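You operate a simulated robot arm through the tools that you are given. There is no shell and no other tool.

You run a simulated robot arm. Do the job below in one go: nothing can be reset, and whatever is moved stays where it is left.

JOB
Crimp the blue hose stub with the die size printed on it.
Fine: load the press, set the die knob, shut the guard, switch on, hold the button till done; leave all as it stands.

Only the result counts: the job must be done as asked and must still hold three seconds after the hand-in. Knocking over, shifting, dropping, spilling or breaking anything else fails it.

ROBOT AND FRAMES
A 7-joint arm with a two-finger gripper, fixed in place. Base frame: the origin is at the foot of the arm, x ahead of it, y to its left, z up; the work surface is at about z = 0.8. Readings come in m, rad, newtons and seconds.
With the tool pointing down near the work surface it reaches from about 0.1 to 0.58 m from the base axis. Its first joint turns from -2.496 to 2.496 rad. Payload 1.47 kg.
Tool frame: the origin (TCP) lies between the finger pads and is the grasp point; the fingertips stand 0.016 m ahead of it; z points along the fingers, y is the line along which they close. Largest opening 0.087 m; the body of the gripper starts 0.055 m behind the TCP.
Orientation is that of the tool frame in the base frame, as [roll, pitch, yaw] about the fixed x, y, z axes, in that order (R = Rz(yaw) Ry(pitch) Rx(roll)). With the fingers straight down and closing along the base's y, the tool's x points along the base's -x, its y along +y and its z along -z.

CONTROLS
- The arm moves only by the tool apply_moves. Its argument "plan" is a list of rows, each a list of 7 numbers: the finger opening in cm, from 0 to 8.7, then the shift along the base's x, y, z in cm, then the turn, a rotation vector about the base's x, y, z in rad. In form: [[claw, tx, ty, tz, ax, ay, az], ...]. A call has 1 to 20 rows; each row shifts and turns the commanded pose from where the row before left it. A row lasts 0.2 s, in which the tool goes at most 0.05 m and 0.15 rad; a call with a longer step from one row to the next is refused whole, and so is a gripper value outside its range. A pose out of reach is approached as far as the arm can. The call stops where the force on the tool passes 40 N (or 10 N more than at its start, if that is more) or the arm is blocked; 0.2 s more then pass. Each finger travels about 0.045 m/s and halts on what it meets, pressing with about 25 N; the grip force reading is that of the motor and also rises with nothing between the fingers. The clock runs only during rows and for 0.2 s after the last one: add rows that do not move to give the fingers time. It gives the time, the measured TCP pose, the force on the tool (base axes), the opening and the grip force at its end, in the units of the frame above (readings bear some noise), with the torque about the TCP (base axes, N m) and any sound that the robot's microphone picked up, and new pictures: "pictures" is both (left out), scene, wrist or none.
- Cameras (640 x 400 px; columns grow to the right, rows downward): "scene" is fixed at [0.3992, -0.6496, 1.4015]; the picture's right is [0.96, 0.29, 0.00], its down [0.23, -0.74, -0.63] and it looks along [-0.18, 0.60, -0.78] (base axes); focal length 231 px, centre (320, 200). "wrist" rides on the gripper at [0.073, 0.012, -0.09] in the tool frame; the picture's right is [-0.16, 0.99, 0.00], its down [-0.72, -0.12, -0.68] and it looks along [-0.67, -0.11, 0.73] (tool axes); focal length 247 px, centre (320, 200). There is no depth. A picture from a camera that has moved, and an enlarged one, comes with that camera's place and axes in the base frame and with its lens.
- move_column(by): slides the trunk up (or, below 0, down) by that many m; the arm rides with it, the base frame stays. It gives what a move gives, with no picture.
- zoom(camera, box): a new picture of the part [left, top, right, bottom] of that camera's present view, enlarged. The clock stands still meanwhile.
- sign_off(): hands the job in; it is judged then, once.

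Places have to be worked out from the pictures, the camera data and where the tool is seen. Open the gripper and draw the arm clear of the work before you hand the job in, unless the task says otherwise.

The tools are called by a JSON object that holds its "fn" and its "kwargs". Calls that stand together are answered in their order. apply_moves: Moves the arm, as the interface text tells. Its arguments: {"type":"object","properties":{"plan":{"type":"array","items":{"type":"array","items":{"type":"number"}}},"pictures":{"type":"string","enum":["both","scene","wrist","none"]}},"required":["plan"]} The other tools are called the same way: move_column (by) slides the trunk up or down; zoom (camera, box) takes an enlarged picture of a part of a camera's view; sign_off () hands the job in.

At the start:

```text
clock: 0.0
tcp_pos: [0.1506, -0.4154, 1.1649]
tcp_rot: [3.141, 0.002, -3.141]
wrist_force: [0.1, 0.2, -1.0]
wrist_torque: [-0.01, 0.01, 0.01]
gripper_width: 0.087
grip_force: 0.1
trunk travel left (down, up): [-0.85, 0.39]
```

scene: 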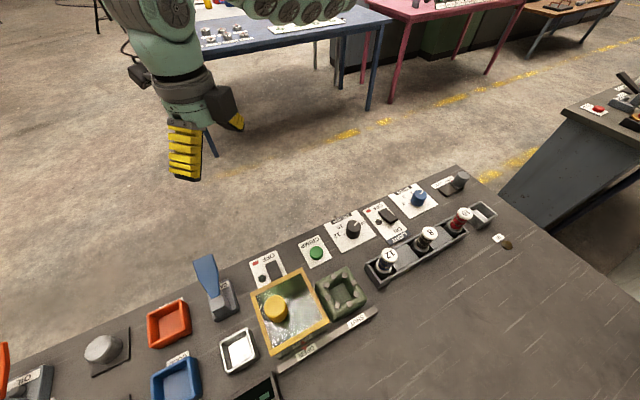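
wrist: 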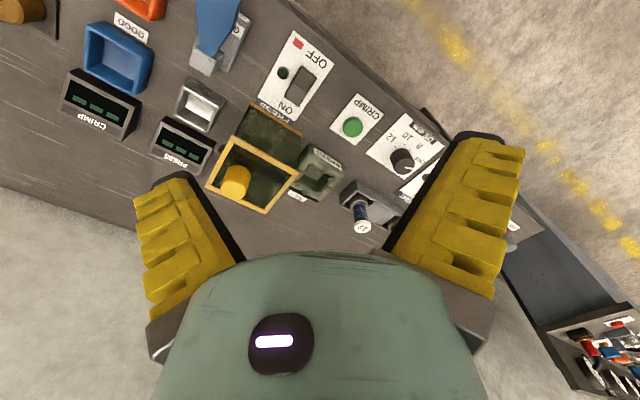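

The scene shows a panel with a press, guard, rack with hose stubs and several controls. I'll zoom in to read labels before moving.

{"fn": "zoom", "kwargs": {"camera": "scene", "box": [340, 160, 540, 285]}}

{"fn": "zoom", "kwargs": {"camera": "scene", "box": [220, 220, 400, 333]}}

{"fn": "zoom", "kwargs": {"camera": "scene", "box": [0, 240, 256, 400]}}

{"fn": "zoom", "kwargs": {"camera": "scene", "box": [200, 290, 400, 400]}}

{"fn": "zoom", "kwargs": {"camera": "wrist", "box": [230, 20, 470, 170]}}

{"fn": "zoom", "kwargs": {"camera": "wrist", "box": [0, 0, 320, 200]}}

```text
3.20 times, centred on (440, 222) of scene
camera zoom: at [0.3992, -0.6496, 1.4015], right [0.96, 0.29, 0.0], down [0.23, -0.74, -0.63], along [-0.18, 0.6, -0.78], focal length 739 px, centre (-64, 128)
```

zoom: 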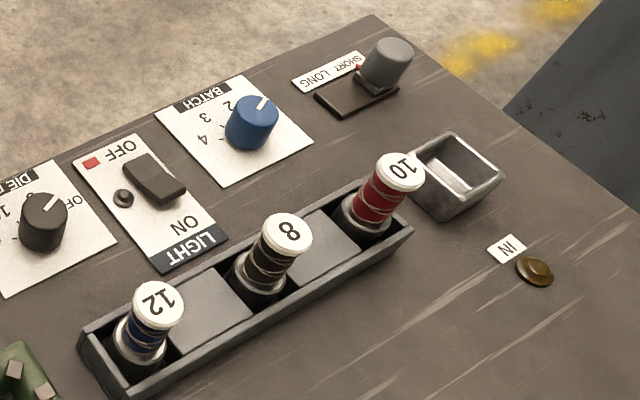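

```text
3.54 times, centred on (310, 276) of scene
camera zoom: at [0.3992, -0.6496, 1.4015], right [0.96, 0.29, 0.0], down [0.23, -0.74, -0.63], along [-0.18, 0.6, -0.78], focal length 818 px, centre (355, -71)
```

zoom: 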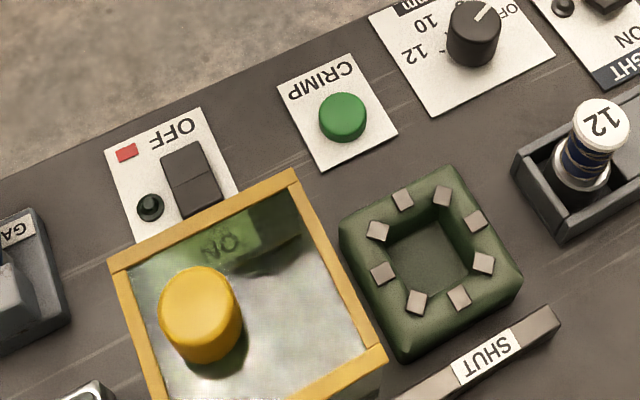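

```text
2.50 times, centred on (128, 320) of scene
camera zoom: at [0.3992, -0.6496, 1.4015], right [0.96, 0.29, 0.0], down [0.23, -0.74, -0.63], along [-0.18, 0.6, -0.78], focal length 577 px, centre (800, -100)
```

zoom: 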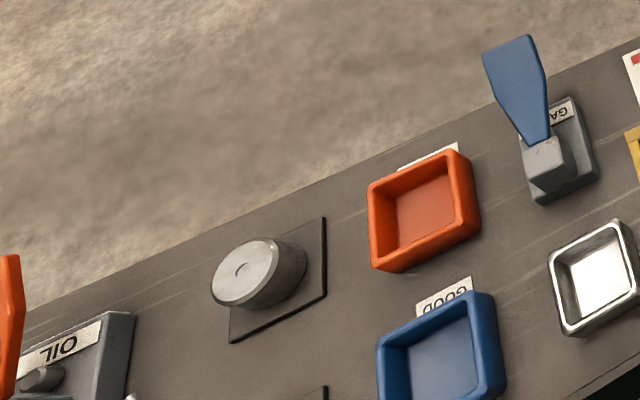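

```text
3.20 times, centred on (300, 345) of scene
camera zoom: at [0.3992, -0.6496, 1.4015], right [0.96, 0.29, 0.0], down [0.23, -0.74, -0.63], along [-0.18, 0.6, -0.78], focal length 739 px, centre (384, -264)
```

zoom: 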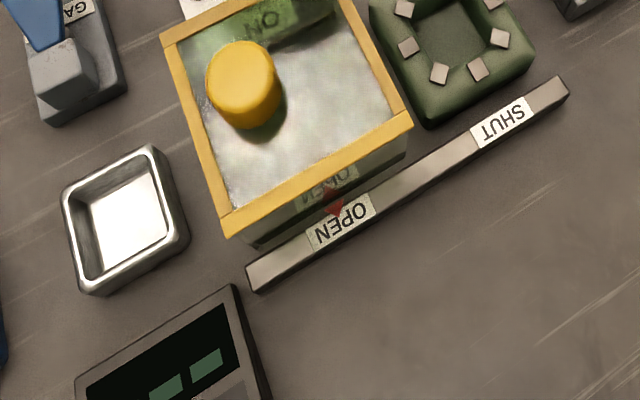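

```text
2.67 times, centred on (350, 95) of wrist
camera zoom: at [0.0783, -0.4037, 1.2553], right [0.16, 0.99, 0.0], down [0.72, -0.12, 0.68], along [0.67, -0.11, -0.73], focal length 659 px, centre (240, 480)
```

zoom: 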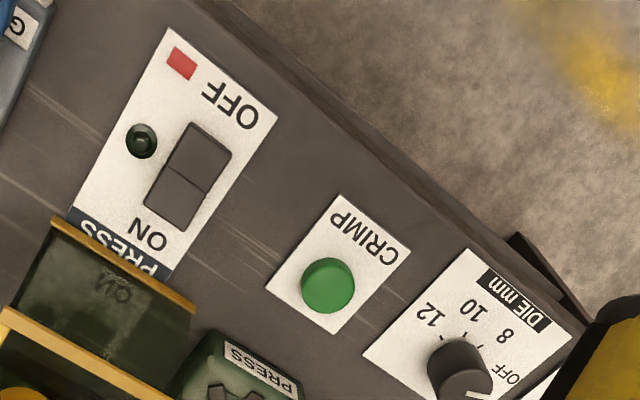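

```text
2.00 times, centred on (160, 100) of wrist
camera zoom: at [0.0783, -0.4037, 1.2553], right [0.16, 0.99, 0.0], down [0.72, -0.12, 0.68], along [0.67, -0.11, -0.73], focal length 494 px, centre (640, 400)
```

zoom: 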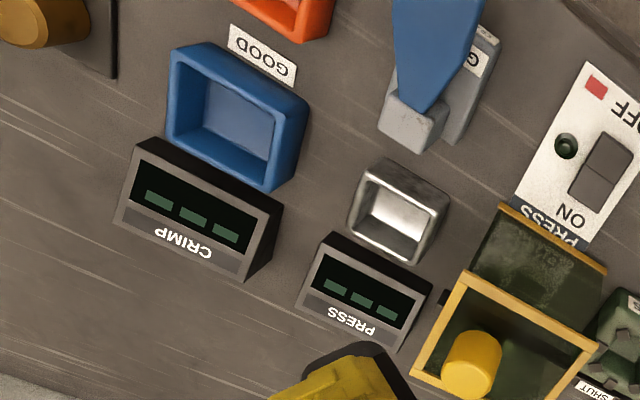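

{"fn": "zoom", "kwargs": {"camera": "wrist", "box": [190, 100, 350, 200]}}

{"fn": "zoom", "kwargs": {"camera": "wrist", "box": [290, 140, 450, 240]}}

{"fn": "zoom", "kwargs": {"camera": "scene", "box": [330, 190, 430, 253]}}

{"fn": "zoom", "kwargs": {"camera": "scene", "box": [350, 230, 430, 290]}}

```text
4.00 times, centred on (270, 150) of wrist
camera zoom: at [0.0783, -0.4037, 1.2553], right [0.16, 0.99, 0.0], down [0.72, -0.12, 0.68], along [0.67, -0.11, -0.73], focal length 988 px, centre (520, 400)
```

zoom: 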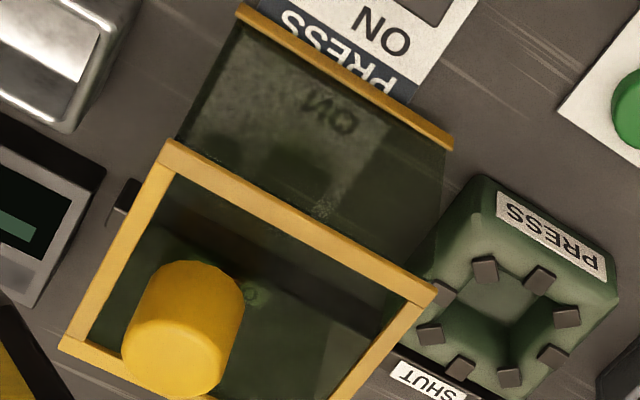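

```text
4.00 times, centred on (370, 190) of wrist
camera zoom: at [0.0783, -0.4037, 1.2553], right [0.16, 0.99, 0.0], down [0.72, -0.12, 0.68], along [0.67, -0.11, -0.73], focal length 988 px, centre (120, 240)
```

zoom: 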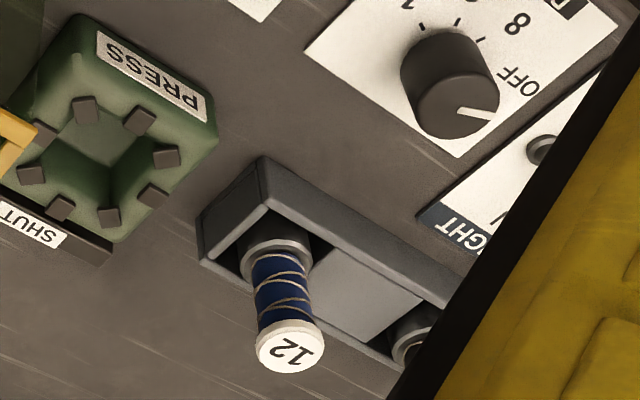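

```text
6.35 times, centred on (380, 222) of scene
camera zoom: at [0.3992, -0.6496, 1.4015], right [0.96, 0.29, 0.0], down [0.23, -0.74, -0.63], along [-0.18, 0.6, -0.78], focal length 1466 px, centre (-61, 64)
```

zoom: 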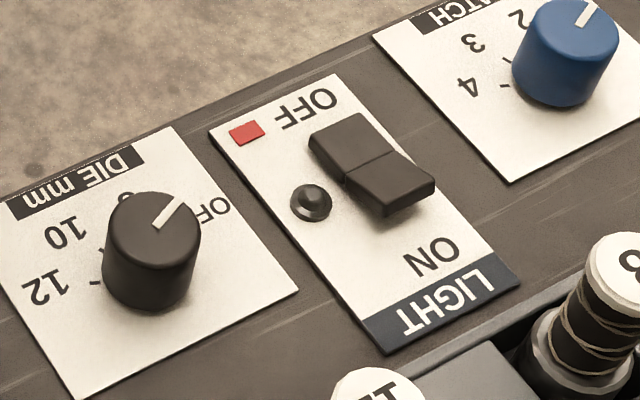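

```text
6.67 times, centred on (390, 260) of scene
camera zoom: at [0.3992, -0.6496, 1.4015], right [0.96, 0.29, 0.0], down [0.23, -0.74, -0.63], along [-0.18, 0.6, -0.78], focal length 1540 px, centre (-147, -200)
```

zoom: 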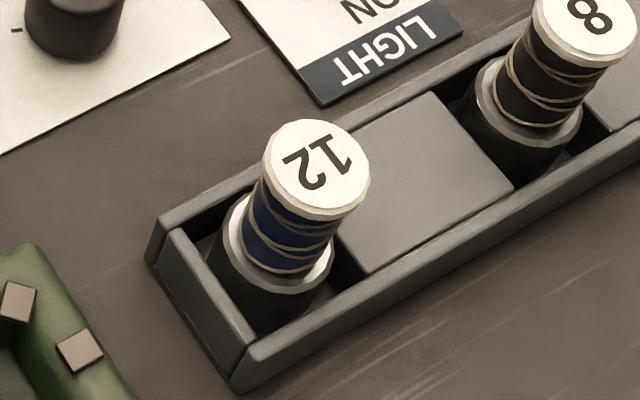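

The blue stub reads 12, and its top is near (0.48, -0.38, 0.907). The panel is turned about 45° in the base frame, with the guard open next to the press. I'll move above the rack and turn the gripper -45°, staying high, to check reach and get a closer view.

{"fn": "apply_moves", "kwargs": {"plan": [[8.7, 4.1, 1.0, -1.0, 0, 0, -0.131], [8.7, 4.1, 1.0, -1.0, 0, 0, -0.131], [8.7, 4.1, 1.0, -1.0, 0, 0, -0.131], [8.7, 4.1, 1.0, -1.0, 0, 0, -0.131], [8.7, 4.1, 1.0, -1.0, 0, 0, -0.131], [8.7, 4.1, 1.0, -1.0, 0, 0, -0.131]], "pictures": "both"}}

```text
clock: 1.4
tcp_pos: [0.3953, -0.3588, 1.0987]
tcp_rot: [3.14, 0.0, 2.354]
wrist_force: [-0.1, -0.5, -0.8]
wrist_torque: [0.01, 0.01, 0.02]
gripper_width: 0.0872
grip_force: 0.1
out of reach, approached as far as the arm can: row 1
trunk travel left (down, up): [-0.85, 0.39]
camera wrist: at [0.3523, -0.2983, 1.1903], right [0.81, 0.58, 0.0], down [0.43, -0.59, 0.68], along [0.4, -0.55, -0.73], focal length 247 px, centre (320, 200)
```

scene: 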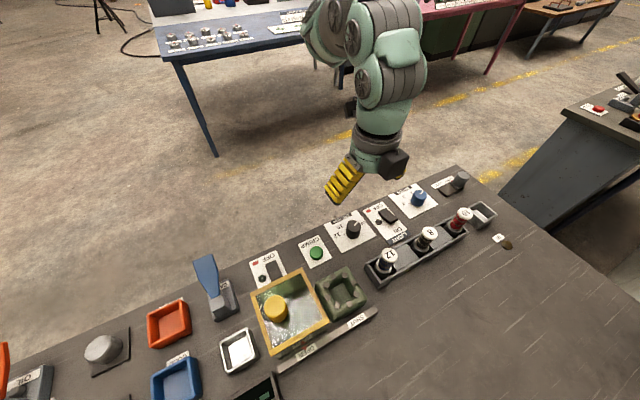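
wrist: 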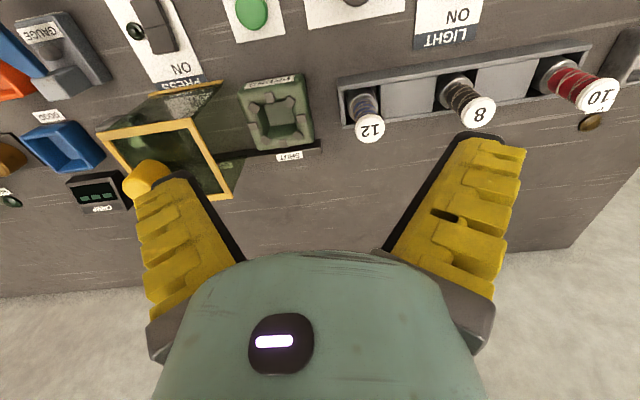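

The stub cap triangulates again to about (0.485, -0.379, 0.907). I'll move to just above it with the tool still vertical to test reach at this trunk height.

{"fn": "apply_moves", "kwargs": {"plan": [[8.7, 3.0, -0.7, -2.8, 0, 0, 0], [8.7, 3.0, -0.7, -2.8, 0, 0, 0], [8.7, 3.0, -0.6, -2.8, 0, 0, 0], [8.7, 0, 0, 0, 0, 0, 0]], "pictures": "both"}}

```text
clock: 2.4
tcp_pos: [0.4882, -0.3814, 1.0158]
tcp_rot: [-3.139, 0.004, 2.354]
wrist_force: [0.5, -0.3, 2.2]
wrist_torque: [0.06, 0.06, 0.01]
gripper_width: 0.0871
grip_force: 0.0
trunk travel left (down, up): [-0.85, 0.39]
camera wrist: at [0.4451, -0.3201, 1.1072], right [0.81, 0.59, 0.0], down [0.43, -0.59, 0.68], along [0.4, -0.55, -0.73], focal length 247 px, centre (320, 200)
```

scene: 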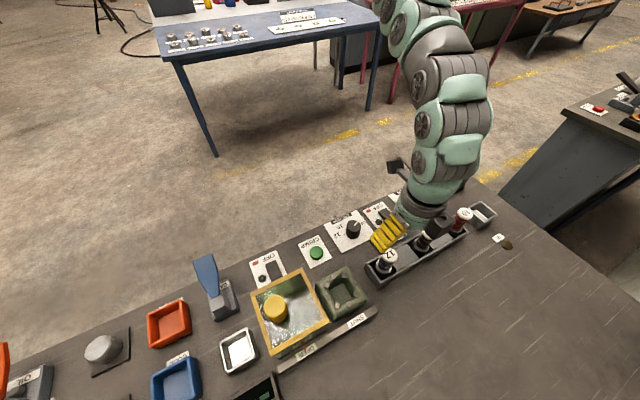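
wrist: 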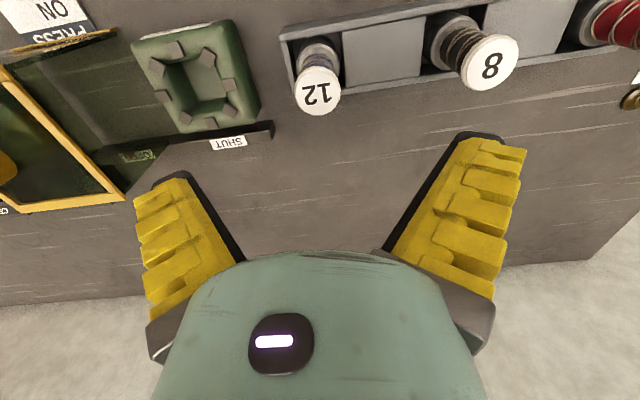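

Reach is fine: r = 0.62 at z = 1.016. I'll zoom in on the stub to judge its cap, hose and ferrule heights before descending.

{"fn": "zoom", "kwargs": {"camera": "wrist", "box": [240, 0, 400, 130]}}

{"fn": "zoom", "kwargs": {"camera": "wrist", "box": [100, 0, 300, 160]}}

```text
3.08 times, centred on (320, 65) of wrist
camera zoom: at [0.4451, -0.3201, 1.1072], right [0.81, 0.59, 0.0], down [0.43, -0.59, 0.68], along [0.4, -0.55, -0.73], focal length 760 px, centre (320, 615)
```

zoom: 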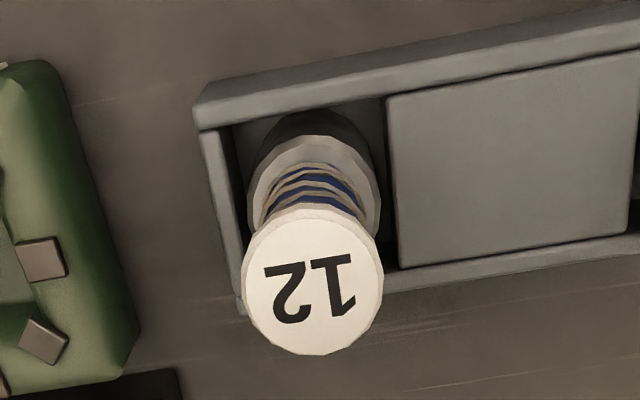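

```text
2.50 times, centred on (200, 80) of wrist
camera zoom: at [0.4451, -0.3201, 1.1072], right [0.81, 0.59, 0.0], down [0.43, -0.59, 0.68], along [0.4, -0.55, -0.73], focal length 617 px, centre (620, 500)
```

zoom: 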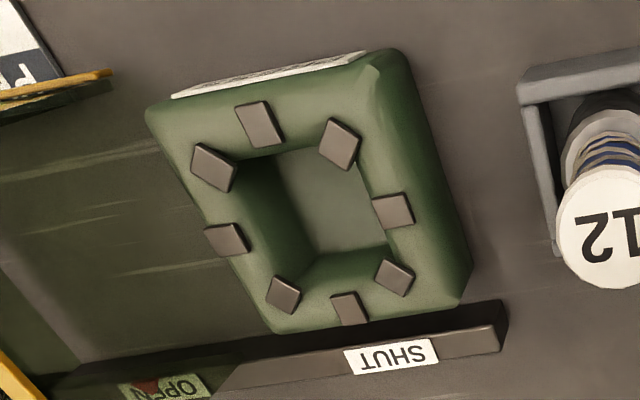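

The hose part of the stub spans about z 0.835–0.895 with the cap above it, and the press mouth is near (0.397, -0.467, 0.846). I'll descend straight over the stub with the fingers open and check before closing.

{"fn": "apply_moves", "kwargs": {"plan": [[8.7, -0.2, 0.1, -3.5, 0, 0, 0], [8.7, -0.2, 0.1, -3.5, 0, 0, 0], [8.7, 0, 0, -3.5, 0, 0, 0], [8.7, 0, 0, -3.4, 0, 0, 0], [8.7, 0, 0, 0, 0, 0, 0]], "pictures": "both"}}

```text
clock: 3.6
tcp_pos: [0.4778, -0.364, 0.9672]
tcp_rot: [3.14, 0.001, 2.354]
wrist_force: [0.3, 0.5, -0.2]
wrist_torque: [0.03, 0.03, -0.03]
gripper_width: 0.087
grip_force: 0.1
out of reach, approached as far as the arm can: row 1, 2, 3, 4
trunk travel left (down, up): [-0.85, 0.39]
camera wrist: at [0.4345, -0.3049, 1.0585], right [0.81, 0.59, 0.0], down [0.43, -0.59, 0.68], along [0.4, -0.55, -0.73], focal length 247 px, centre (320, 200)
```

scene: 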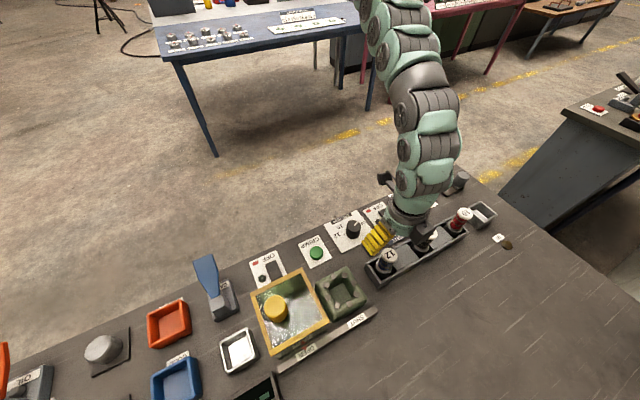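
wrist: 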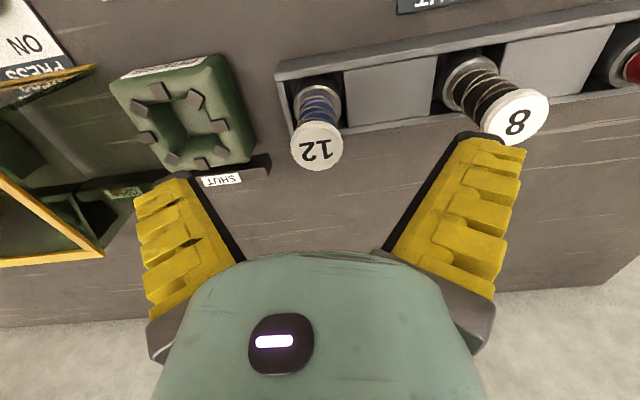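

The readings show the arm at its radial limit at low heights, since the shoulder is too high. I'll raise and pull back slightly, then lower the trunk to gain reach near the surface.

{"fn": "apply_moves", "kwargs": {"plan": [[8.7, -0.8, 0.6, 4.5, 0, 0, 0], [8.7, -0.8, 0.6, 4.5, 0, 0, 0], [8.7, -0.8, 0.6, 4.5, 0, 0, 0], [8.7, -0.8, 0.6, 4.5, 0, 0, 0], [8.7, 0, 0, 0, 0, 0, 0]], "pictures": "none"}}

```text
clock: 4.8
tcp_pos: [0.4598, -0.3671, 1.1336]
tcp_rot: [-3.141, -0.001, 2.355]
wrist_force: [0.1, -0.6, -0.6]
wrist_torque: [0.0, -0.01, 0.06]
gripper_width: 0.087
grip_force: 0.0
out of reach, approached as far as the arm can: row 3, 4
trunk travel left (down, up): [-0.85, 0.39]
```

The workspace seems widest when the TCP is about z ≈ 1.02 at this trunk height, so lowering the trunk 0.14 m should put that at z ≈ 0.88. The tool will end near z 0.99, still clear of the stubs.

{"fn": "move_column", "kwargs": {"by": -0.14}}

```text
clock: 6.5
tcp_pos: [0.4589, -0.368, 0.9939]
tcp_rot: [3.142, -0.002, 2.354]
wrist_force: [0.2, 0.1, 0.9]
wrist_torque: [-0.03, 0.03, 0.01]
gripper_width: 0.0869
grip_force: 0.1
trunk travel left (down, up): [-0.71, 0.53]
```

Now I'll move to directly above the stub at z ≈ 0.95, where reach should be better, and look.

{"fn": "apply_moves", "kwargs": {"plan": [[8.7, 0.5, -0.2, -2.2, 0, 0, 0], [8.7, 2.0, -0.9, -2.0, 0, 0, 0], [8.7, 0, 0, 0, 0, 0, 0]], "pictures": "both"}}

```text
clock: 7.3
tcp_pos: [0.4851, -0.3777, 0.9507]
tcp_rot: [3.139, 0.0, 2.354]
wrist_force: [0.3, -0.1, -0.4]
wrist_torque: [0.02, 0.04, 0.0]
gripper_width: 0.0871
grip_force: 0.0
trunk travel left (down, up): [-0.71, 0.53]
camera wrist: at [0.4415, -0.3171, 1.0417], right [0.81, 0.58, 0.0], down [0.43, -0.6, 0.68], along [0.4, -0.55, -0.73], focal length 247 px, centre (320, 200)
```

scene: 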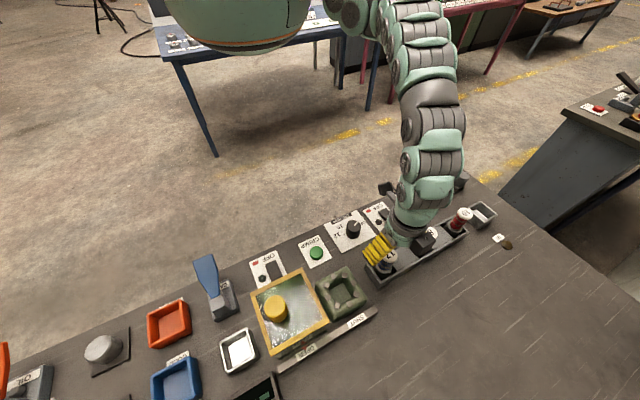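
wrist: 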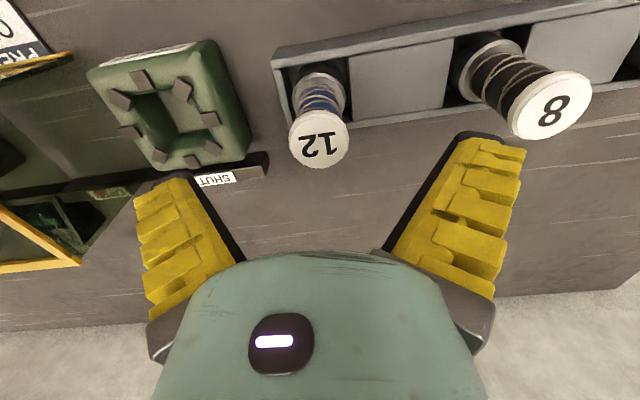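

The cap projects to (0.485, -0.377), right under the TCP. I'll descend to z ≈ 0.875 with the fingers astride the hose.

{"fn": "apply_moves", "kwargs": {"plan": [[8.7, 0, 0, -2.5, 0, 0, 0], [8.7, 0, 0, -2.5, 0, 0, 0], [8.7, 0, 0, -2.5, 0, 0, 0], [8.7, 0, 0, 0, 0, 0, 0]], "pictures": "both"}}

```text
clock: 8.3
tcp_pos: [0.4861, -0.3756, 0.8743]
tcp_rot: [3.14, -0.002, 2.354]
wrist_force: [-0.2, -0.2, -0.3]
wrist_torque: [-0.02, 0.01, 0.02]
gripper_width: 0.0873
grip_force: 0.1
trunk travel left (down, up): [-0.71, 0.53]
camera wrist: at [0.4426, -0.3159, 0.9664], right [0.81, 0.58, 0.0], down [0.43, -0.6, 0.68], along [0.4, -0.55, -0.73], focal length 247 px, centre (320, 200)
```

scene: 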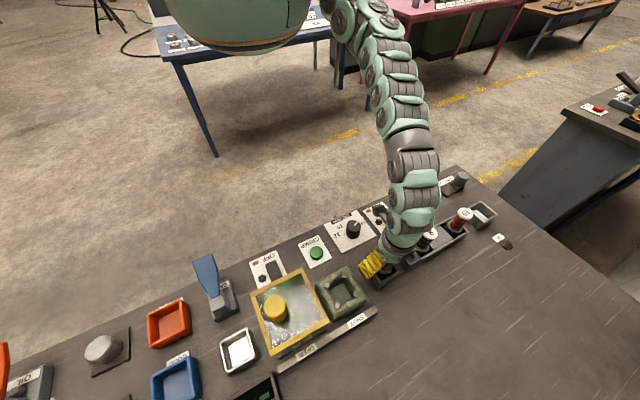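
wrist: 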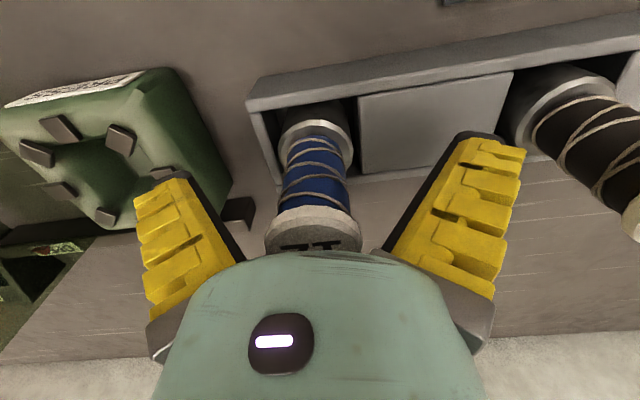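

The stub sits centred between the fingers. I'll close the gripper on the hose and wait for it to settle.

{"fn": "apply_moves", "kwargs": {"plan": [[1.0, 0, 0, 0, 0, 0, 0], [1.0, 0, 0, 0, 0, 0, 0], [1.0, 0, 0, 0, 0, 0, 0], [1.0, 0, 0, 0, 0, 0, 0], [1.0, 0, 0, 0, 0, 0, 0], [1.0, 0, 0, 0, 0, 0, 0]], "pictures": "both"}}

```text
clock: 9.7
tcp_pos: [0.4848, -0.3771, 0.877]
tcp_rot: [-3.14, 0.0, 2.355]
wrist_force: [-1.1, -1.3, 3.5]
wrist_torque: [-0.05, 0.01, 0.0]
gripper_width: 0.0245
grip_force: 25.3
trunk travel left (down, up): [-0.71, 0.53]
camera wrist: at [0.4425, -0.3168, 0.967], right [0.81, 0.59, 0.0], down [0.43, -0.59, 0.68], along [0.4, -0.55, -0.73], focal length 247 px, centre (320, 200)
```

scene: 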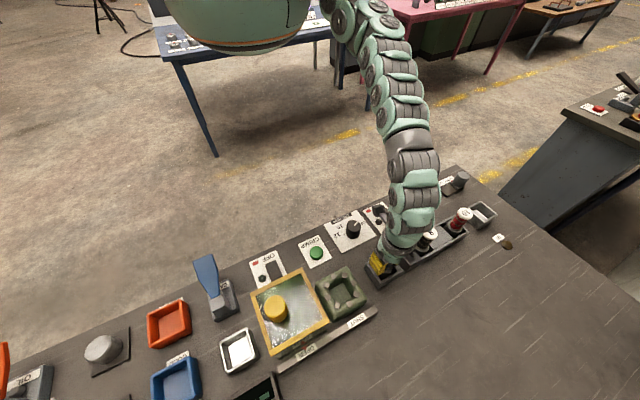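
wrist: 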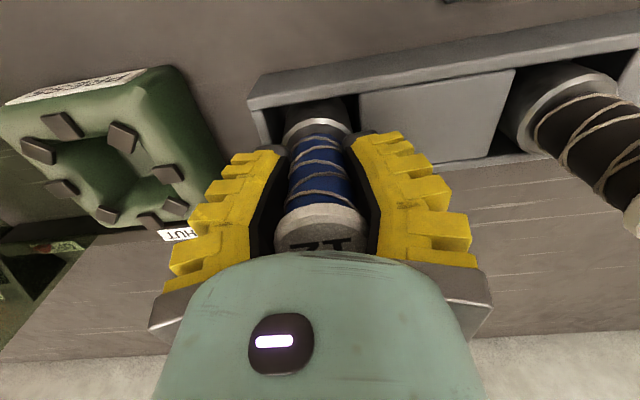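

The grip is firm on the hose (24.5 mm, 25 N). I'll lift the stub straight up about 7.5 cm and check it.

{"fn": "apply_moves", "kwargs": {"plan": [[1.0, 0, 0, 1.5, 0, 0, 0], [1.0, 0, 0, 2.0, 0, 0, 0], [1.0, 0, 0, 2.0, 0, 0, 0], [1.0, 0, 0, 2.0, 0, 0, 0], [1.0, 0, 0, 0, 0, 0, 0]], "pictures": "both"}}

```text
clock: 10.9
tcp_pos: [0.484, -0.378, 0.9492]
tcp_rot: [-3.141, -0.002, 2.355]
wrist_force: [-0.3, -0.4, -3.1]
wrist_torque: [-0.01, -0.01, -0.01]
gripper_width: 0.0221
grip_force: 25.0
trunk travel left (down, up): [-0.71, 0.53]
camera wrist: at [0.4414, -0.3166, 1.0406], right [0.81, 0.59, 0.0], down [0.43, -0.6, 0.68], along [0.4, -0.55, -0.73], focal length 247 px, centre (320, 200)
```

scene: 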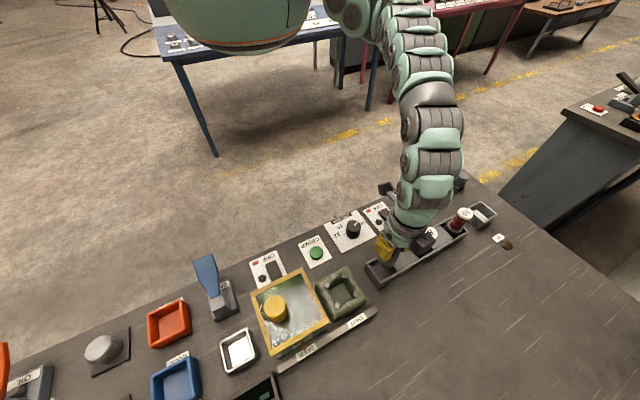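
wrist: 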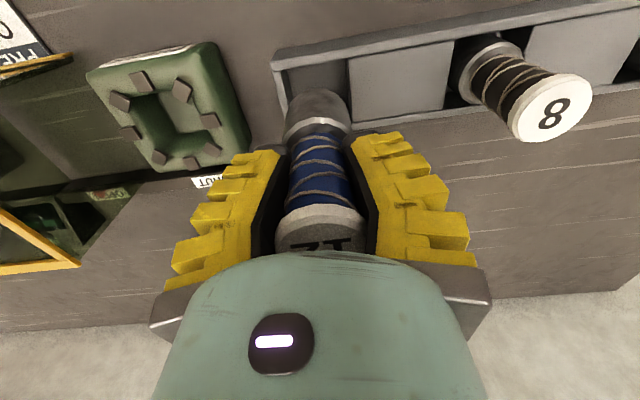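

The stub is lifted. I'll zoom in to see where its bottom end is and how the hole in the press looks.

{"fn": "zoom", "kwargs": {"camera": "scene", "box": [300, 210, 460, 310]}}

{"fn": "zoom", "kwargs": {"camera": "wrist", "box": [70, 20, 390, 220]}}

```text
4.00 times, centred on (380, 260) of scene
camera zoom: at [0.3992, -0.6496, 1.4015], right [0.96, 0.29, 0.0], down [0.23, -0.74, -0.63], along [-0.18, 0.6, -0.78], focal length 924 px, centre (80, -40)
```

zoom: 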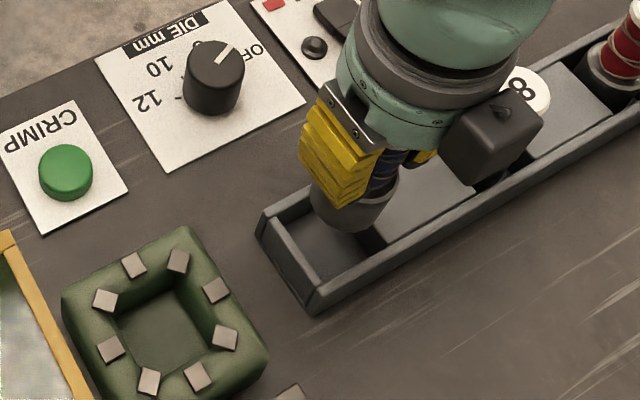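

```text
2.00 times, centred on (230, 120) of wrist
camera zoom: at [0.4414, -0.3166, 1.0406], right [0.81, 0.59, 0.0], down [0.43, -0.6, 0.68], along [0.4, -0.55, -0.73], focal length 494 px, centre (500, 360)
```

zoom: 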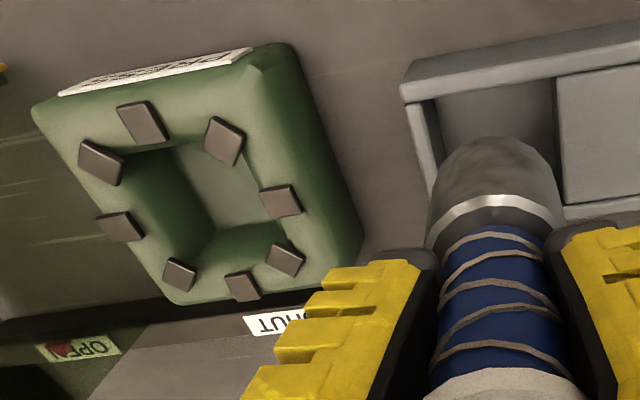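

The press jaw ring centre from four views agrees at about (0.396, -0.467) with jaw tops near z 0.846, and the hole is wider than the ferrule. I'll carry the stub along the rack direction to above the press.

{"fn": "apply_moves", "kwargs": {"plan": [[1.0, -2.2, -2.2, 0.4, 0, 0, 0], [1.0, -2.2, -2.2, 0.3, 0, 0, 0], [1.0, -2.2, -2.2, 0.3, 0, 0, 0], [1.0, -2.2, -2.3, 0, 0, 0, 0], [1.0, 0, 0, 0, 0, 0, 0]], "pictures": "both"}}

```text
clock: 12.1
tcp_pos: [0.3945, -0.4676, 0.9598]
tcp_rot: [3.14, 0.0, 2.354]
wrist_force: [-0.1, -0.6, -2.3]
wrist_torque: [-0.01, -0.03, -0.02]
gripper_width: 0.0214
grip_force: 25.3
trunk travel left (down, up): [-0.71, 0.53]
camera wrist: at [0.3517, -0.4073, 1.0503], right [0.81, 0.59, 0.0], down [0.43, -0.59, 0.68], along [0.4, -0.55, -0.73], focal length 247 px, centre (320, 200)
```

scene: 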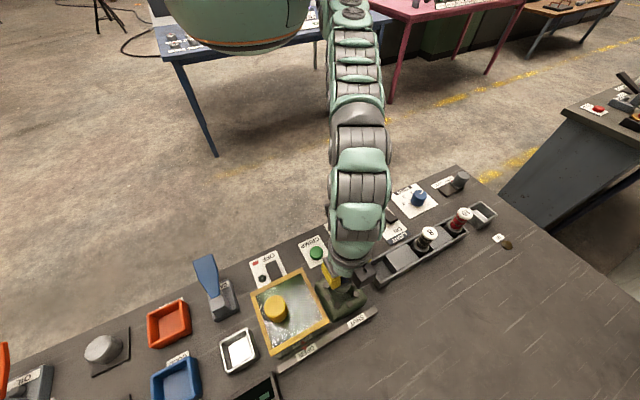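
wrist: 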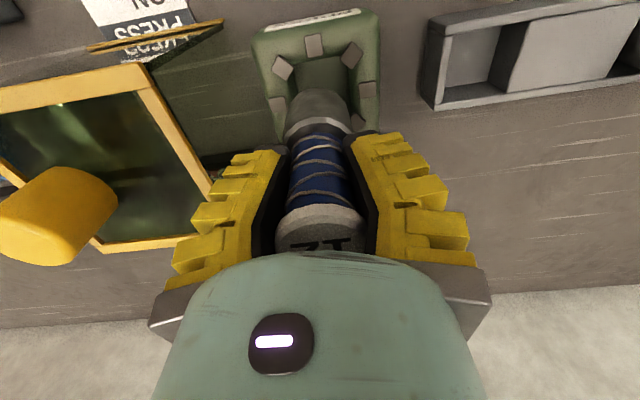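

The stub is now above the press. I'll zoom in to check its alignment with the jaws before lowering.

{"fn": "zoom", "kwargs": {"camera": "wrist", "box": [230, 0, 410, 140]}}

{"fn": "zoom", "kwargs": {"camera": "scene", "box": [280, 240, 400, 330]}}

```text
2.86 times, centred on (320, 70) of wrist
camera zoom: at [0.3517, -0.4073, 1.0503], right [0.81, 0.59, 0.0], down [0.43, -0.59, 0.68], along [0.4, -0.55, -0.73], focal length 706 px, centre (320, 571)
```

zoom: 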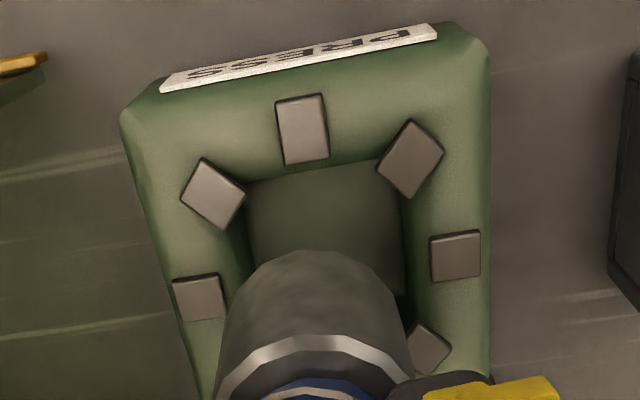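

```text
4.44 times, centred on (340, 285) of scene
camera zoom: at [0.3992, -0.6496, 1.4015], right [0.96, 0.29, 0.0], down [0.23, -0.74, -0.63], along [-0.18, 0.6, -0.78], focal length 1026 px, centre (231, -178)
```

zoom: 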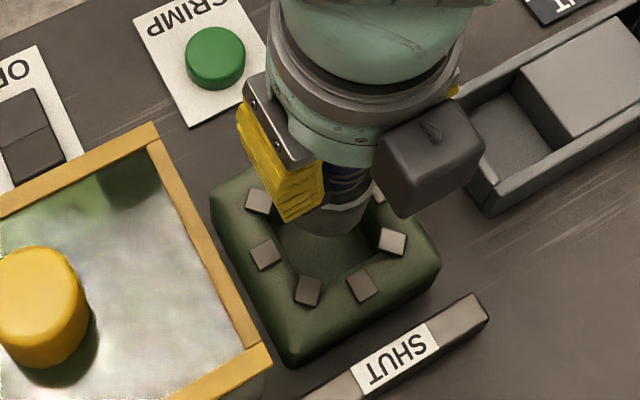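

The jaws' left/right midpoint puts the press centre at about (0.3975, -0.467), so I need a 3 mm correction. I'll apply it and lower until the stub's bottom is just at the mouth, then check.

{"fn": "apply_moves", "kwargs": {"plan": [[1.0, 0.3, 0.05, -1.0, 0, 0, 0], [1.0, 0, 0, -1.5, 0, 0, 0], [1.0, 0, 0, -1.5, 0, 0, 0], [1.0, 0, 0, 0, 0, 0, 0]], "pictures": "both"}}

{"fn": "zoom", "kwargs": {"camera": "wrist", "box": [230, 0, 410, 140]}}

{"fn": "zoom", "kwargs": {"camera": "scene", "box": [280, 240, 400, 330]}}

```text
clock: 13.1
tcp_pos: [0.3996, -0.4548, 0.9234]
tcp_rot: [3.142, -0.003, 2.352]
wrist_force: [0.7, 0.0, -3.7]
wrist_torque: [0.0, 0.0, -0.01]
gripper_width: 0.0209
grip_force: 25.4
out of reach, approached as far as the arm can: row 1, 3
trunk travel left (down, up): [-0.71, 0.53]
camera wrist: at [0.358, -0.3944, 1.0144], right [0.81, 0.59, 0.0], down [0.43, -0.59, 0.68], along [0.4, -0.55, -0.73], focal length 247 px, centre (320, 200)
```

scene: 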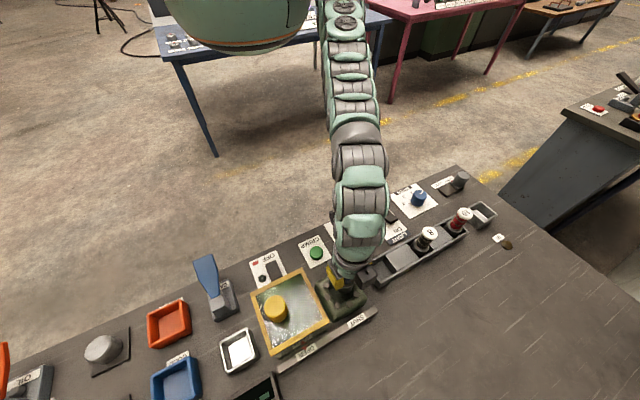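
wrist: 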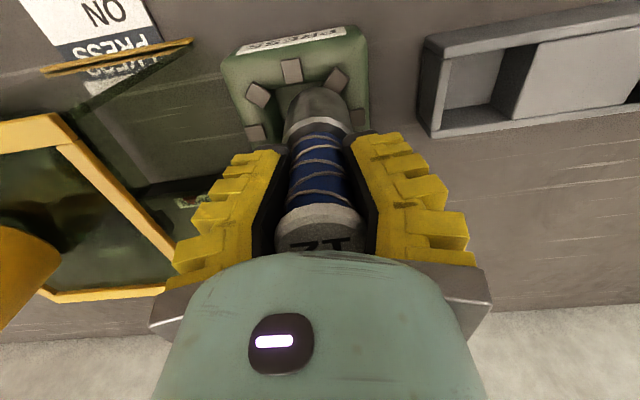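

```text
2.86 times, centred on (320, 70) of wrist
camera zoom: at [0.358, -0.3944, 1.0144], right [0.81, 0.59, 0.0], down [0.43, -0.59, 0.68], along [0.4, -0.55, -0.73], focal length 706 px, centre (320, 571)
```

zoom: 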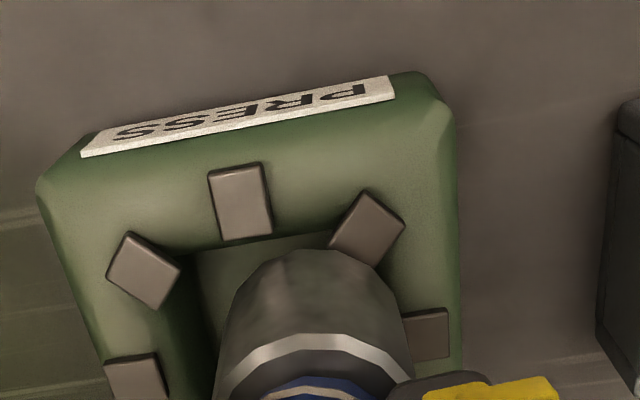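

```text
4.44 times, centred on (340, 285) of scene
camera zoom: at [0.3992, -0.6496, 1.4015], right [0.96, 0.29, 0.0], down [0.23, -0.74, -0.63], along [-0.18, 0.6, -0.78], focal length 1026 px, centre (231, -178)
```

zoom: 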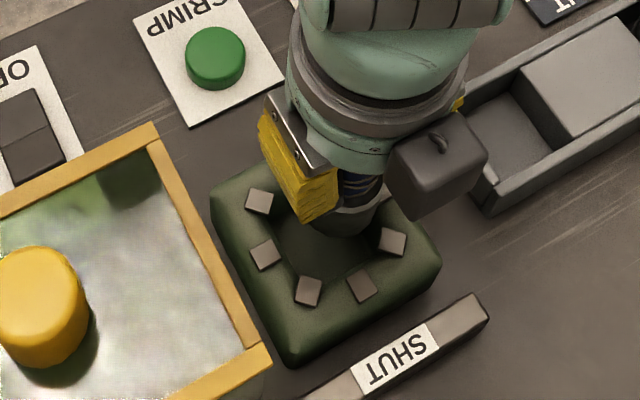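

The arm hit a reach limit and drifted inward by 12 mm as it lowered. I'll go back up and re-centre at the height that was reachable. From there I'll lower with the trunk column, which moves purely vertically.

{"fn": "apply_moves", "kwargs": {"plan": [[1.0, 0, 0, 2.0, 0, 0, 0], [1.0, 0, 0, 1.8, 0, 0, 0], [1.0, -0.2, -0.6, 0, 0, 0, 0], [1.0, 0, -0.6, 0, 0, 0, 0], [1.0, 0, 0, 0, 0, 0, 0]], "pictures": "none"}}

```text
clock: 14.3
tcp_pos: [0.4013, -0.4662, 0.9621]
tcp_rot: [-3.14, -0.002, 2.357]
wrist_force: [0.2, -0.7, -2.5]
wrist_torque: [0.0, 0.05, 0.0]
gripper_width: 0.0201
grip_force: 25.4
trunk travel left (down, up): [-0.71, 0.53]
```

{"fn": "apply_moves", "kwargs": {"plan": [[1.0, -0.35, -0.1, 0, 0, 0, 0], [1.0, 0, 0, 0, 0, 0, 0]], "pictures": "wrist"}}

{"fn": "zoom", "kwargs": {"camera": "wrist", "box": [200, 0, 440, 280]}}

{"fn": "zoom", "kwargs": {"camera": "scene", "box": [280, 240, 400, 330]}}

```text
clock: 14.9
tcp_pos: [0.3963, -0.467, 0.9617]
tcp_rot: [-3.14, -0.002, 2.355]
wrist_force: [-0.4, 0.2, -3.0]
wrist_torque: [0.02, -0.04, 0.0]
gripper_width: 0.0203
grip_force: 25.0
trunk travel left (down, up): [-0.71, 0.53]
camera wrist: at [0.3539, -0.4072, 1.0528], right [0.81, 0.59, 0.0], down [0.43, -0.6, 0.68], along [0.4, -0.55, -0.73], focal length 247 px, centre (320, 200)
```

wrist: 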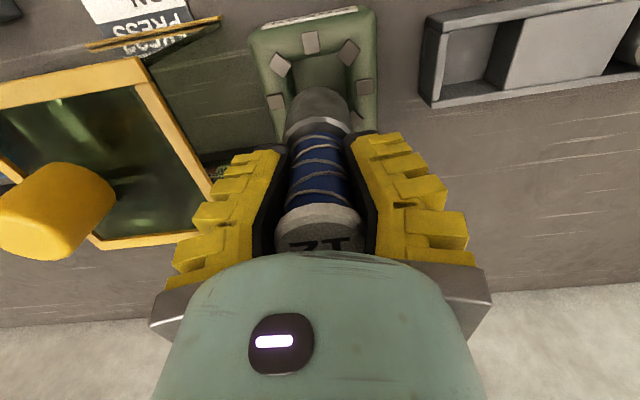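

```text
1.43 times, centred on (320, 140) of wrist
camera zoom: at [0.3539, -0.4072, 1.0528], right [0.81, 0.59, 0.0], down [0.43, -0.6, 0.68], along [0.4, -0.55, -0.73], focal length 353 px, centre (320, 286)
```

zoom: 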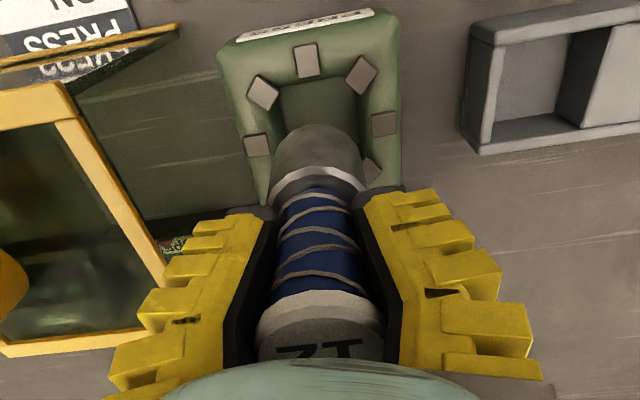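

```text
4.44 times, centred on (340, 285) of scene
camera zoom: at [0.3992, -0.6496, 1.4015], right [0.96, 0.29, 0.0], down [0.23, -0.74, -0.63], along [-0.18, 0.6, -0.78], focal length 1026 px, centre (231, -178)
```

zoom: 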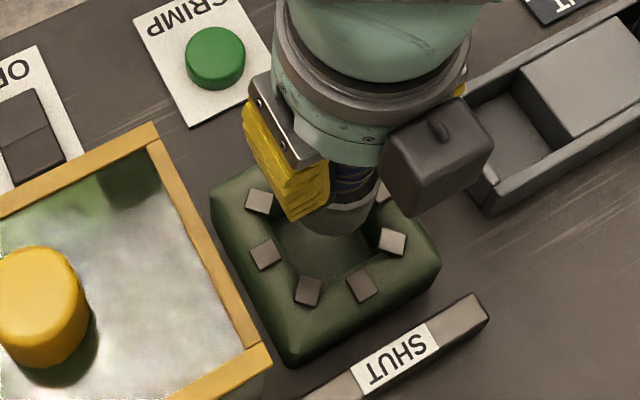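

The stub isn't slipping in the grip, and it sits within about 2–3 mm of the press centre. I'll nudge it along +u and then lower with the column in steps, watching the force.

{"fn": "apply_moves", "kwargs": {"plan": [[1.0, 0.17, 0.13, 0, 0, 0, 0], [1.0, 0, 0, 0, 0, 0, 0]], "pictures": "none"}}

```text
clock: 15.5
tcp_pos: [0.3995, -0.4663, 0.963]
tcp_rot: [-3.141, -0.003, 2.354]
wrist_force: [0.2, -1.1, -3.5]
wrist_torque: [-0.02, 0.0, 0.04]
gripper_width: 0.0199
grip_force: 25.0
trunk travel left (down, up): [-0.71, 0.53]
```

{"fn": "move_column", "kwargs": {"by": -0.035}}

{"fn": "zoom", "kwargs": {"camera": "wrist", "box": [200, 0, 440, 150]}}

{"fn": "zoom", "kwargs": {"camera": "scene", "box": [280, 240, 400, 330]}}

```text
clock: 16.3
tcp_pos: [0.3992, -0.4672, 0.9275]
tcp_rot: [-3.141, -0.002, 2.353]
wrist_force: [0.0, -0.3, -2.4]
wrist_torque: [0.0, -0.03, -0.01]
gripper_width: 0.0198
grip_force: 25.4
trunk travel left (down, up): [-0.675, 0.565]
```

```text
2.67 times, centred on (320, 75) of wrist
camera zoom: at [0.3556, -0.4062, 1.0182], right [0.81, 0.59, 0.0], down [0.43, -0.59, 0.68], along [0.4, -0.55, -0.73], focal length 659 px, centre (320, 533)
```

zoom: 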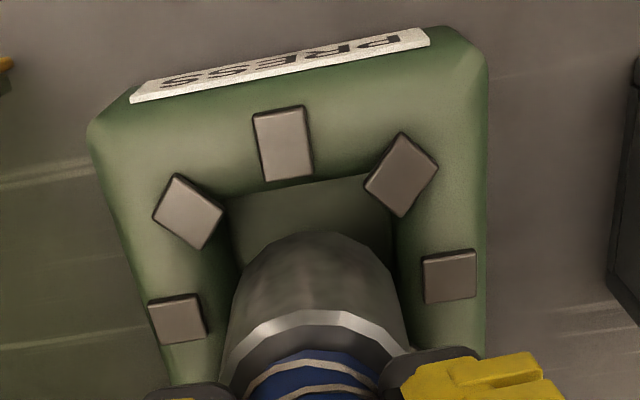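

```text
4.44 times, centred on (340, 285) of scene
camera zoom: at [0.3992, -0.6496, 1.4015], right [0.96, 0.29, 0.0], down [0.23, -0.74, -0.63], along [-0.18, 0.6, -0.78], focal length 1026 px, centre (231, -178)
```

zoom: 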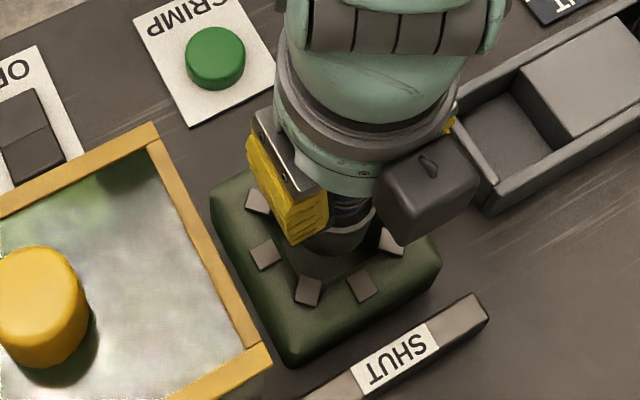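

The stub bottom is centred on the jaws within about 1.5 mm. I'll keep lowering with the column.

{"fn": "move_column", "kwargs": {"by": -0.02}}

{"fn": "zoom", "kwargs": {"camera": "wrist", "box": [200, 0, 440, 150]}}

```text
clock: 16.9
tcp_pos: [0.3984, -0.466, 0.908]
tcp_rot: [3.141, -0.002, 2.355]
wrist_force: [0.6, -0.6, -3.7]
wrist_torque: [0.0, 0.0, 0.01]
gripper_width: 0.0199
grip_force: 25.3
trunk travel left (down, up): [-0.655, 0.585]
```

```text
2.67 times, centred on (320, 75) of wrist
camera zoom: at [0.3556, -0.4062, 0.9982], right [0.81, 0.59, 0.0], down [0.43, -0.59, 0.68], along [0.4, -0.55, -0.73], focal length 659 px, centre (320, 533)
```

zoom: 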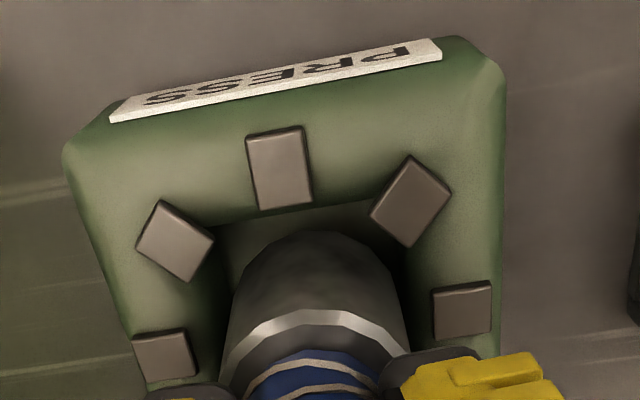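

The stub is entering the hole with no contact force. I'll keep lowering in small steps.

{"fn": "move_column", "kwargs": {"by": -0.015}}

{"fn": "zoom", "kwargs": {"camera": "wrist", "box": [200, 0, 440, 150]}}

{"fn": "zoom", "kwargs": {"camera": "scene", "box": [280, 240, 400, 330]}}

```text
clock: 17.6
tcp_pos: [0.3981, -0.4662, 0.8936]
tcp_rot: [-3.141, -0.001, 2.355]
wrist_force: [0.8, 1.1, -3.4]
wrist_torque: [0.02, 0.01, -0.01]
gripper_width: 0.0195
grip_force: 24.5
trunk travel left (down, up): [-0.64, 0.6]
```

```text
2.67 times, centred on (320, 75) of wrist
camera zoom: at [0.3556, -0.4061, 0.9832], right [0.81, 0.59, 0.0], down [0.43, -0.59, 0.68], along [0.4, -0.55, -0.73], focal length 659 px, centre (320, 533)
```

zoom: 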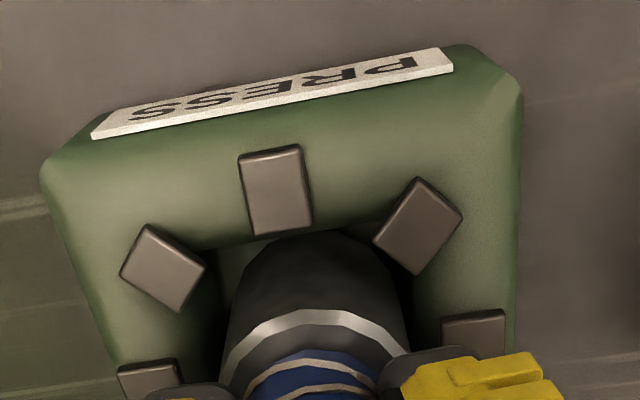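

```text
4.44 times, centred on (340, 285) of scene
camera zoom: at [0.3992, -0.6496, 1.4015], right [0.96, 0.29, 0.0], down [0.23, -0.74, -0.63], along [-0.18, 0.6, -0.78], focal length 1026 px, centre (231, -178)
```

zoom: 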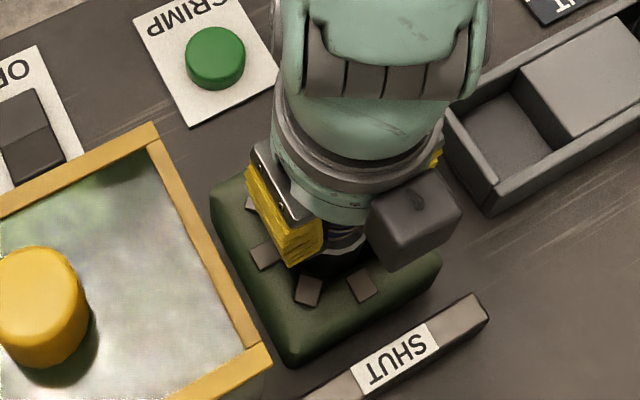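

{"fn": "move_column", "kwargs": {"by": -0.008}}

```text
clock: 18.1
tcp_pos: [0.3985, -0.4674, 0.8837]
tcp_rot: [-3.141, -0.001, 2.355]
wrist_force: [-0.5, 0.3, -3.5]
wrist_torque: [0.01, -0.01, 0.03]
gripper_width: 0.0194
grip_force: 24.8
trunk travel left (down, up): [-0.632, 0.608]
```

No contact yet at TCP z 0.884. I'll continue in 4 mm steps.

{"fn": "move_column", "kwargs": {"by": -0.004}}

```text
clock: 18.7
tcp_pos: [0.3986, -0.4664, 0.8802]
tcp_rot: [3.139, 0.0, 2.355]
wrist_force: [0.7, 0.5, -1.7]
wrist_torque: [0.02, 0.01, -0.01]
gripper_width: 0.0194
grip_force: 24.6
trunk travel left (down, up): [-0.628, 0.612]
```

{"fn": "move_column", "kwargs": {"by": -0.003}}

```text
clock: 19.2
tcp_pos: [0.3977, -0.4654, 0.8772]
tcp_rot: [3.14, -0.001, 2.355]
wrist_force: [-2.6, 3.4, 5.5]
wrist_torque: [0.16, 0.02, 0.01]
gripper_width: 0.0196
grip_force: 25.2
trunk travel left (down, up): [-0.625, 0.615]
```

The stub is in contact at TCP z 0.877, the same height as when it stood in the rack, so it's likely on the press floor. I'll check the view before releasing.

{"fn": "zoom", "kwargs": {"camera": "wrist", "box": [200, 0, 440, 150]}}

{"fn": "zoom", "kwargs": {"camera": "scene", "box": [280, 240, 400, 330]}}

```text
2.67 times, centred on (320, 75) of wrist
camera zoom: at [0.3554, -0.4061, 0.9686], right [0.81, 0.59, 0.0], down [0.43, -0.6, 0.68], along [0.4, -0.55, -0.73], focal length 659 px, centre (320, 533)
```

zoom: 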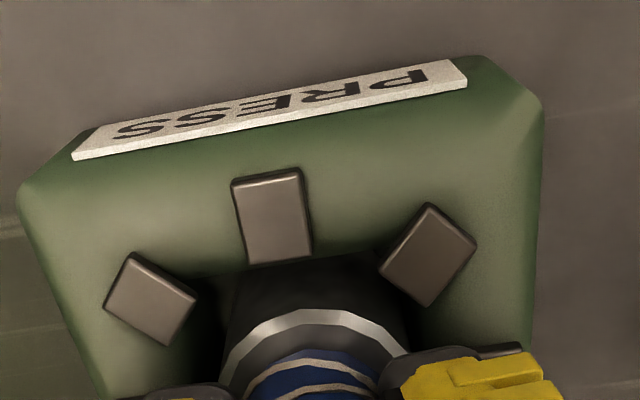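

```text
4.44 times, centred on (340, 285) of scene
camera zoom: at [0.3992, -0.6496, 1.4015], right [0.96, 0.29, 0.0], down [0.23, -0.74, -0.63], along [-0.18, 0.6, -0.78], focal length 1026 px, centre (231, -178)
```

zoom: 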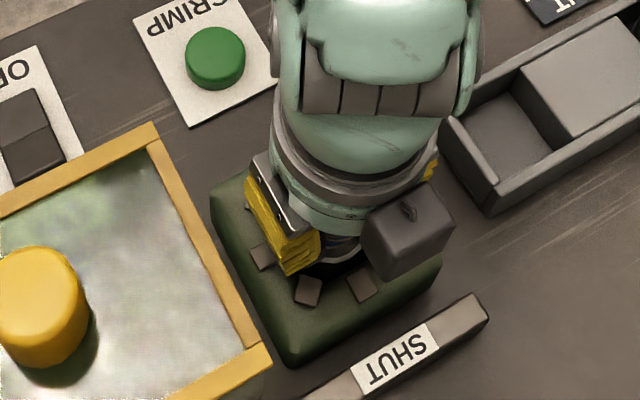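

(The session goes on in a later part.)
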